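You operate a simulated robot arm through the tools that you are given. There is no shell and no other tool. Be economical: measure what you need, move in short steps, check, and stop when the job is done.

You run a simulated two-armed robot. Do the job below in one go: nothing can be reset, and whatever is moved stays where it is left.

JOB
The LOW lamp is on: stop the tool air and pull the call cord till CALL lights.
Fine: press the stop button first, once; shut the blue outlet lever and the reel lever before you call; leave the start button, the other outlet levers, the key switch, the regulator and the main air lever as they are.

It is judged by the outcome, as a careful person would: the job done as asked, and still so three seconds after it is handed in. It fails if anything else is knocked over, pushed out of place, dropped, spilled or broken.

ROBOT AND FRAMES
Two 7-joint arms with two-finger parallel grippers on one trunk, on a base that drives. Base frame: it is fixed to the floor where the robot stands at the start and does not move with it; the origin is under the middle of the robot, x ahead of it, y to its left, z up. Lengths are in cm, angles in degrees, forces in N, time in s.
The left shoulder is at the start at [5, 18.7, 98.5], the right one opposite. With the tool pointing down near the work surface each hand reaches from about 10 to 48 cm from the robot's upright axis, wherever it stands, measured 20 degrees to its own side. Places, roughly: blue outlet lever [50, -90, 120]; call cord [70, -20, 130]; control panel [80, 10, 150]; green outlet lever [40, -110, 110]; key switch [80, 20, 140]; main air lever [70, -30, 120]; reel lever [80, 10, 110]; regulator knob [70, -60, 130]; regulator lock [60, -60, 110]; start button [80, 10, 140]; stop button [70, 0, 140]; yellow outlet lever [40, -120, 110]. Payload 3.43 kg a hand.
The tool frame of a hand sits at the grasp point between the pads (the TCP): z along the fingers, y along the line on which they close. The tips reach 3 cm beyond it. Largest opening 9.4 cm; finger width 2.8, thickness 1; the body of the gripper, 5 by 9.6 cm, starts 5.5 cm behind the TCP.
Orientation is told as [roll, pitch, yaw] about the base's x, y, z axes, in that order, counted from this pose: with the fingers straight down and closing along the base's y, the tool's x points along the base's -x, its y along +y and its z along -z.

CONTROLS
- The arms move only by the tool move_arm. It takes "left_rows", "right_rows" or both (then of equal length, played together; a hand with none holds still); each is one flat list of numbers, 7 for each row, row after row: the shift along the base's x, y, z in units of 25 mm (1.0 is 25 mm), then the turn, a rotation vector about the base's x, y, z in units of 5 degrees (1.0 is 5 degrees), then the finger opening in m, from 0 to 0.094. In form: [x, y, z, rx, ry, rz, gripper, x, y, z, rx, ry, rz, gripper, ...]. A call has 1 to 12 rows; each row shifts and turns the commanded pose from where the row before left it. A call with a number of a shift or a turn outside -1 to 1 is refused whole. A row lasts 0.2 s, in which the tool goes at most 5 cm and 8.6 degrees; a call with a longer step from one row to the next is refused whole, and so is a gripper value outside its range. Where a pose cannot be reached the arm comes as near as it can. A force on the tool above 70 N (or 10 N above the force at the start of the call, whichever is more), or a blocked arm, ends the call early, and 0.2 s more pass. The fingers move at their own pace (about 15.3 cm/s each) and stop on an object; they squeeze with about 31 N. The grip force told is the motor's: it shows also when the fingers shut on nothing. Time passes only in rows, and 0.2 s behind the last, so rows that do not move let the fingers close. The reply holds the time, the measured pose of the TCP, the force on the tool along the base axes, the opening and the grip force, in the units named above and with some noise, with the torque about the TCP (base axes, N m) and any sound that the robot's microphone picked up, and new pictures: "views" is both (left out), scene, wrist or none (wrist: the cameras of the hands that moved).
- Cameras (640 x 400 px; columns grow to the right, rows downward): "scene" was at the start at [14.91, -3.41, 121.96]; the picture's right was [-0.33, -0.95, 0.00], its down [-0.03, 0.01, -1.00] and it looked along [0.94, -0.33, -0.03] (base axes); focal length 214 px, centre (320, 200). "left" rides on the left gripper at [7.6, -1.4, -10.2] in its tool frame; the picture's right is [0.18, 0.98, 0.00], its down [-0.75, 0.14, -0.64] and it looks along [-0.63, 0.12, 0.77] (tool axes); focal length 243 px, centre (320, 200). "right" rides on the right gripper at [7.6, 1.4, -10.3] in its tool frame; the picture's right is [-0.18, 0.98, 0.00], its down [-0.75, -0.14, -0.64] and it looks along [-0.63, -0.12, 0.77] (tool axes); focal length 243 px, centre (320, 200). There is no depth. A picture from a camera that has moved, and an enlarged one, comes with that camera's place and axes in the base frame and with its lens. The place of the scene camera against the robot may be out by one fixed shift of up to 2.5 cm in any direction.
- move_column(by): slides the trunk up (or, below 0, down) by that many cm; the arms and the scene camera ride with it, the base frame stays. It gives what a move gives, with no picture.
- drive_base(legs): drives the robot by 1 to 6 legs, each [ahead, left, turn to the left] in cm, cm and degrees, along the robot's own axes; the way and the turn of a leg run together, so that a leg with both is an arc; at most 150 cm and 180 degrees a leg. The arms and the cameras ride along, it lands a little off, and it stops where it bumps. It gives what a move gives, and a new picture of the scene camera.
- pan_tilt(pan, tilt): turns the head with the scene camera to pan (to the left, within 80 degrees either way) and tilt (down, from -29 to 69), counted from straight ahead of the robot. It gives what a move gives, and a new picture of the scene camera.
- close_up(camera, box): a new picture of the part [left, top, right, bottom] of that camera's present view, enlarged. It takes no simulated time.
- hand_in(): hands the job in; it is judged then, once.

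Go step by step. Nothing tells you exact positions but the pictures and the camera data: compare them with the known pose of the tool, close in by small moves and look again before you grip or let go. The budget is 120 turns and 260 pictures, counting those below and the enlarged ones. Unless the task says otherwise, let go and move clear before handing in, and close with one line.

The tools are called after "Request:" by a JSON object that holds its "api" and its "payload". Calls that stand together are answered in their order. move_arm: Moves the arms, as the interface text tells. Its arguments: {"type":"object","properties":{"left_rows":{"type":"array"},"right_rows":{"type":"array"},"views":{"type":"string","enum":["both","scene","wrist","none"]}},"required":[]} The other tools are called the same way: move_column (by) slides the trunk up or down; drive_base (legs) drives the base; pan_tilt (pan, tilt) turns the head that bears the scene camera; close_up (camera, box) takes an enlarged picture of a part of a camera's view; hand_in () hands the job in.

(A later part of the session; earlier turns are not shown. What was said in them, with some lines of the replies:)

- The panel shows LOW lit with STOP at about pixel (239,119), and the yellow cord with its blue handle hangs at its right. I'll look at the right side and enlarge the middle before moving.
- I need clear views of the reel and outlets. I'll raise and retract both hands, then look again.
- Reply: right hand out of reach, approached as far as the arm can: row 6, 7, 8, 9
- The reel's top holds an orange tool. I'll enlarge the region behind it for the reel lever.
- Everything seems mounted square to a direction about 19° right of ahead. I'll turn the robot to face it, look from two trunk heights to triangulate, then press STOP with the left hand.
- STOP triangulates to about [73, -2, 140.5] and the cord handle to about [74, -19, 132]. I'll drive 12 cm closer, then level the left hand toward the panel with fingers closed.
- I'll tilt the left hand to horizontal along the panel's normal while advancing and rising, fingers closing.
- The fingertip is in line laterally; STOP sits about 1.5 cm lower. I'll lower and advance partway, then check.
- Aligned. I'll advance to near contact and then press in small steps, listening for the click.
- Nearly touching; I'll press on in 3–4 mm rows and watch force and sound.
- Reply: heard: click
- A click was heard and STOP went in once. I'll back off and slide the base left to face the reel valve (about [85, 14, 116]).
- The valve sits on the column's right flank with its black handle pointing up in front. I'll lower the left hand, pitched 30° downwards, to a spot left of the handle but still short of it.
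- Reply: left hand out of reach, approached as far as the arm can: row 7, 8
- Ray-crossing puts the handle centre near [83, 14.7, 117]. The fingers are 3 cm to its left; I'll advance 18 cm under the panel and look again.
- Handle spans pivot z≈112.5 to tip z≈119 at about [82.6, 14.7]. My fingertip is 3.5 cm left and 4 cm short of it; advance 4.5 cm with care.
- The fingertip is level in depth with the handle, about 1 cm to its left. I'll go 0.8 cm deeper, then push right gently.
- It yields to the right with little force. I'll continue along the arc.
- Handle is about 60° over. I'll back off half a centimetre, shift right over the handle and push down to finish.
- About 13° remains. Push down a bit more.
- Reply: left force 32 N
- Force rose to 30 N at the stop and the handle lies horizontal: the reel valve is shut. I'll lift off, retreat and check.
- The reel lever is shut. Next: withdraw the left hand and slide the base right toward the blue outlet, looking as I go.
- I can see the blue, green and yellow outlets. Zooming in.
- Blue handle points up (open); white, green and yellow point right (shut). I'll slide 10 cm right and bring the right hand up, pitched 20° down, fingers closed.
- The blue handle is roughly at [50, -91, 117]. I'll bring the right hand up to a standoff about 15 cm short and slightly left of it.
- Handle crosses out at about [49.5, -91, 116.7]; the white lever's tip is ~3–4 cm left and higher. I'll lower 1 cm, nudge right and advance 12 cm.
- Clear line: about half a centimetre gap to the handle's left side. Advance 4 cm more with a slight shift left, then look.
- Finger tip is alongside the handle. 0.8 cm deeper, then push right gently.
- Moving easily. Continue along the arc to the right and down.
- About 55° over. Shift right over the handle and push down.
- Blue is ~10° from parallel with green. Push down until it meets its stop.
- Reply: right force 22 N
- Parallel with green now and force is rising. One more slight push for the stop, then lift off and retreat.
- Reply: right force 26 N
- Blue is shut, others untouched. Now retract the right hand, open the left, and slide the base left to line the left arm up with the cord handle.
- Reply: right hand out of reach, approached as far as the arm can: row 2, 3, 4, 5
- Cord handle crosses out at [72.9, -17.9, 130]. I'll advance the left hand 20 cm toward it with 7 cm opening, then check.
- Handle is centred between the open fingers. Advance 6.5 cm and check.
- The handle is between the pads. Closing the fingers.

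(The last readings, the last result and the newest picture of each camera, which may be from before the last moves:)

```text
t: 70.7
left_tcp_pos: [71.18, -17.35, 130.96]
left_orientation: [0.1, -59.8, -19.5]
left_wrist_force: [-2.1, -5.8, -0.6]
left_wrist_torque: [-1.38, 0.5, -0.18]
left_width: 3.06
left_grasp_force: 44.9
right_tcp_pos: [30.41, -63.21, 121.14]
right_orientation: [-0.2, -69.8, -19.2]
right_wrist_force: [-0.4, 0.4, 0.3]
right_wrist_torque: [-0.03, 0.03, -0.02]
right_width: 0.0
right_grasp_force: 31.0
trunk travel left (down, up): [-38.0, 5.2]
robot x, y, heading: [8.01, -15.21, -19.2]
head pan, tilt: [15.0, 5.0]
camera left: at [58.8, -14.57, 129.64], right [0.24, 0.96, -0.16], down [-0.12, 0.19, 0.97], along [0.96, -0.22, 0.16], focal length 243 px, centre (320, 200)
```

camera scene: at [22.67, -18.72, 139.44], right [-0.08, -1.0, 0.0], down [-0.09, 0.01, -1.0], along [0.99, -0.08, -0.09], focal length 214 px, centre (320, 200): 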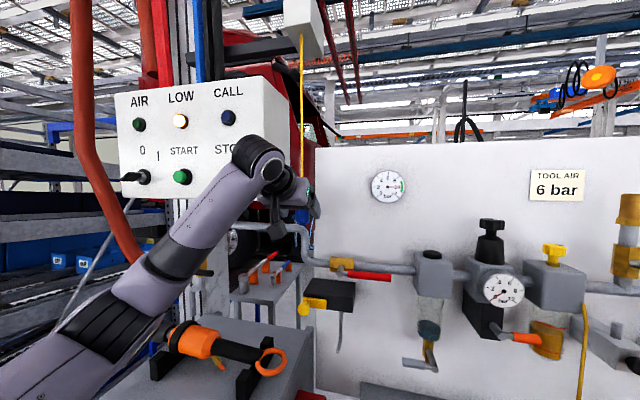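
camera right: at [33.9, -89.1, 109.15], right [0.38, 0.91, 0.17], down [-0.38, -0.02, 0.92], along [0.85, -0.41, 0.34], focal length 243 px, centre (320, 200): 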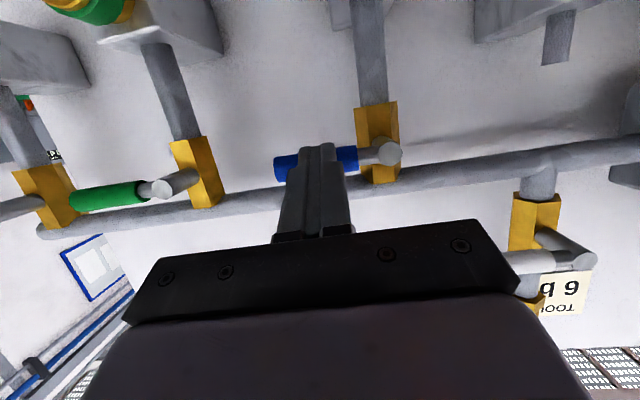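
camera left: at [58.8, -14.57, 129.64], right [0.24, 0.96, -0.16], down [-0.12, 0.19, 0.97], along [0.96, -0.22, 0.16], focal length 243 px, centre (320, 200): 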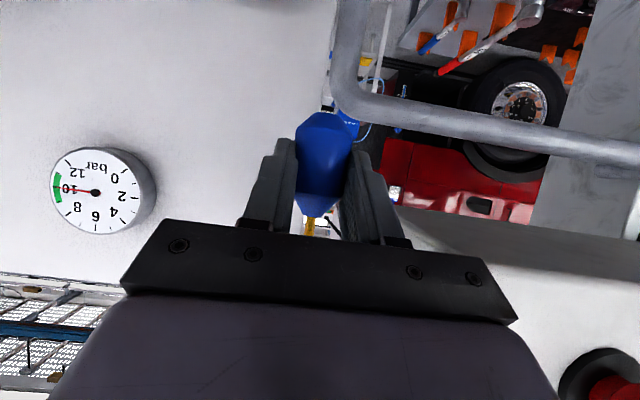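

Gripped (3.06 cm). Pull straight down in small steps, watching CALL.

Request:
{"api": "move_arm", "payload": {"left_rows": [0, 0, -0.3, 0, 0, 0, 0.02, 0, 0, -0.3, 0, 0, 0, 0.02, 0, 0, -0.3, 0, 0, 0, 0.02], "views": "scene"}}

```text
t: 71.5
left_tcp_pos: [71.21, -17.21, 128.9]
left_orientation: [0.3, -60.0, -19.5]
left_wrist_force: [-2.4, -4.1, 3.3]
left_wrist_torque: [-1.39, 0.42, -0.16]
left_width: 3.06
left_grasp_force: 45.1
right_tcp_pos: [30.45, -63.29, 121.23]
right_orientation: [-0.1, -69.9, -19.3]
right_wrist_force: [0.6, 0.3, 0.3]
right_wrist_torque: [-0.01, -0.01, -0.01]
right_width: 0.0
right_grasp_force: 30.7
trunk travel left (down, up): [-38.0, 5.2]
robot x, y, heading: [7.36, -15.88, -19.6]
head pan, tilt: [15.0, 5.0]
camera scene: at [22.59, -18.78, 139.46], right [-0.08, -1.0, 0.0], down [-0.09, 0.01, -1.0], along [0.99, -0.08, -0.09], focal length 214 px, centre (320, 200)
```

scene: 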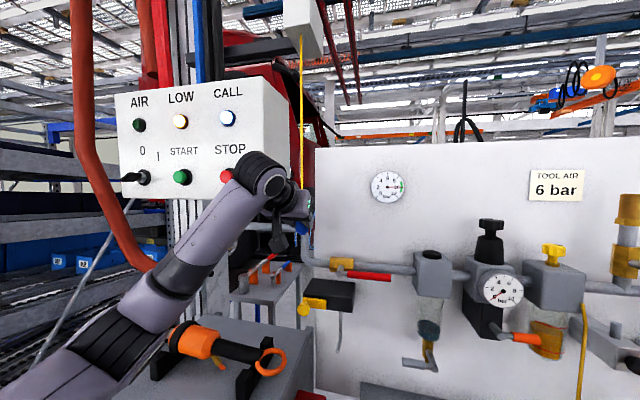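

CALL is lit. I'll ease the cord back up, release, and check that the lamp stays on.

Request:
{"api": "move_arm", "payload": {"left_rows": [0, 0, 0.3, 0, 0, 0, 0.02, 0, 0, 0.3, 0, 0, 0, 0.02, 0, 0, 0.25, 0, 0, 0, 0.02, 0, 0, 0, 0, 0, 0, 0.04, 0, 0, 0, 0, 0, 0, 0.07, 0, 0, 0, 0, 0, 0, 0.07], "views": "both"}}

Request:
{"api": "close_up", "payload": {"camera": "scene", "box": [100, 70, 340, 220]}}

```text
t: 72.9
left_tcp_pos: [71.07, -17.29, 130.85]
left_orientation: [0.3, -59.8, -19.6]
left_wrist_force: [-0.1, -0.7, -0.3]
left_wrist_torque: [-0.02, 0.0, -0.01]
left_width: 7.0
left_grasp_force: 0.0
right_tcp_pos: [30.41, -63.28, 121.07]
right_orientation: [-0.3, -69.8, -19.2]
right_wrist_force: [-0.6, 0.1, -0.3]
right_wrist_torque: [-0.03, -0.02, 0.01]
right_width: 0.0
right_grasp_force: 31.3
trunk travel left (down, up): [-38.0, 5.2]
robot x, y, heading: [7.41, -15.75, -19.7]
head pan, tilt: [15.0, 5.0]
camera scene: at [22.68, -18.73, 139.44], right [-0.08, -1.0, 0.0], down [-0.09, 0.01, -1.0], along [0.99, -0.08, -0.09], focal length 214 px, centre (320, 200)
camera left: at [58.7, -14.54, 129.38], right [0.24, 0.96, -0.16], down [-0.12, 0.19, 0.97], along [0.96, -0.21, 0.16], focal length 243 px, centre (320, 200)
```

scene: 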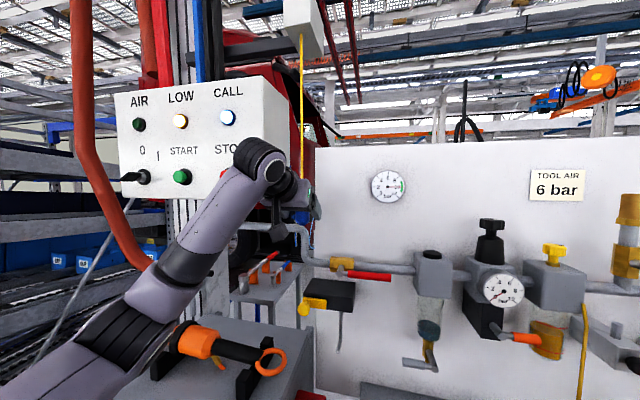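
left: 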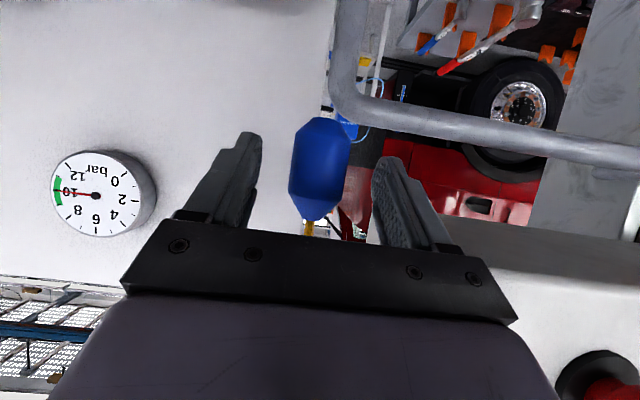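

```text
2.67 times, centred on (220, 145) of scene
camera zoom: at [22.68, -18.73, 139.44], right [-0.08, -1.0, 0.0], down [-0.09, 0.01, -1.0], along [0.99, -0.08, -0.09], focal length 572 px, centre (587, 347)
```

zoom: 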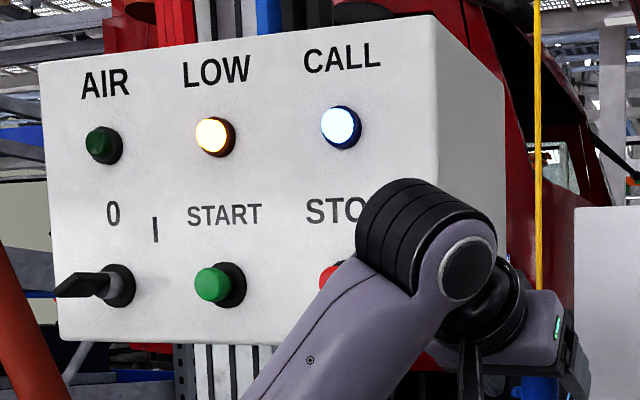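

CALL stays lit with the cord released. Backing the left hand clear and doing a last check.

Request:
{"api": "move_arm", "payload": {"left_rows": [-0.8, 0.28, 0, 0, 0, 0, 0.07, -0.8, 0.28, 0, 0, 0, 0, 0.07, -0.8, 0.28, 0, 0, 0, 0, 0.07, -0.8, 0.28, 0, 0, 0, 0, 0.07, -0.8, 0.28, 0, 0, 0, 0, 0.07, -0.8, 0.28, 0, 0, 0, 0, 0.07, -0.8, 0.28, 0, 0, 0, 0, 0.07, -0.8, 0.28, 0, 0, 0, 0, 0.07, -0.8, 0.28, 0, 0, 0, 0, 0.07, 0, 0, 0, 0, 0, 0, 0.07, 0, 0, 0, 0, 0, 0, 0.07], "views": "scene"}}

Request:
{"api": "pan_tilt", "payload": {"pan": -5, "tilt": 15}}

```text
t: 75.3
left_tcp_pos: [53.12, -11.03, 130.88]
left_orientation: [0.2, -59.8, -19.6]
left_wrist_force: [-0.5, -0.4, -0.3]
left_wrist_torque: [0.0, 0.01, 0.03]
left_width: 7.0
left_grasp_force: 0.1
right_tcp_pos: [30.27, -63.24, 121.15]
right_orientation: [-0.3, -69.8, -19.2]
right_wrist_force: [-0.4, -0.2, -0.4]
right_wrist_torque: [-0.01, 0.0, 0.03]
right_width: 0.0
right_grasp_force: 31.0
trunk travel left (down, up): [-38.0, 5.2]
robot x, y, heading: [7.8, -15.41, -19.4]
head pan, tilt: [15.0, 5.0]
camera scene: at [22.67, -18.72, 139.44], right [-0.08, -1.0, 0.0], down [-0.09, 0.01, -1.0], along [0.99, -0.08, -0.09], focal length 214 px, centre (320, 200)
```

scene: 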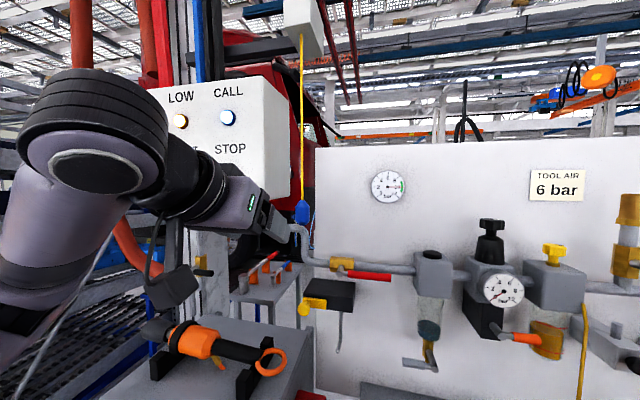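

```text
t: 76.1
left_tcp_pos: [53.01, -11.15, 130.83]
left_orientation: [0.3, -59.8, -19.7]
left_wrist_force: [-0.1, 0.2, -0.3]
left_wrist_torque: [0.0, -0.02, 0.01]
left_width: 7.02
left_grasp_force: 0.0
right_tcp_pos: [30.38, -63.2, 121.26]
right_orientation: [-0.3, -69.7, -19.2]
right_wrist_force: [0.2, 1.2, 0.5]
right_wrist_torque: [0.01, -0.01, -0.01]
right_width: 0.01
right_grasp_force: 30.2
trunk travel left (down, up): [-38.0, 5.2]
robot x, y, heading: [7.38, -15.6, -19.3]
head pan, tilt: [-5.0, 15.0]
camera scene: at [22.03, -21.87, 137.83], right [-0.41, -0.91, 0.0], down [-0.24, 0.11, -0.97], along [0.88, -0.4, -0.26], focal length 214 px, centre (320, 200)
```

scene: 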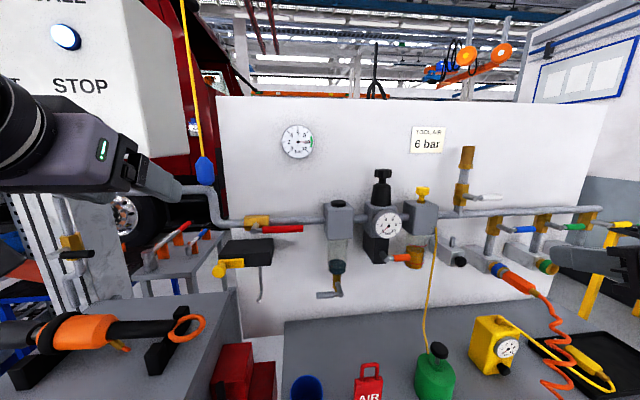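

CALL is lit, the blue and reel levers are both horizontal (shut), nothing else looks moved, and both hands are clear. Handing in.

Request:
{"api": "hand_in", "payload": {}}

```text
The job is handed in.
```

I pressed STOP once, shut the reel and blue outlet levers, then pulled the call cord until CALL lit. CALL stayed on after I let go, and I touched no other controls.
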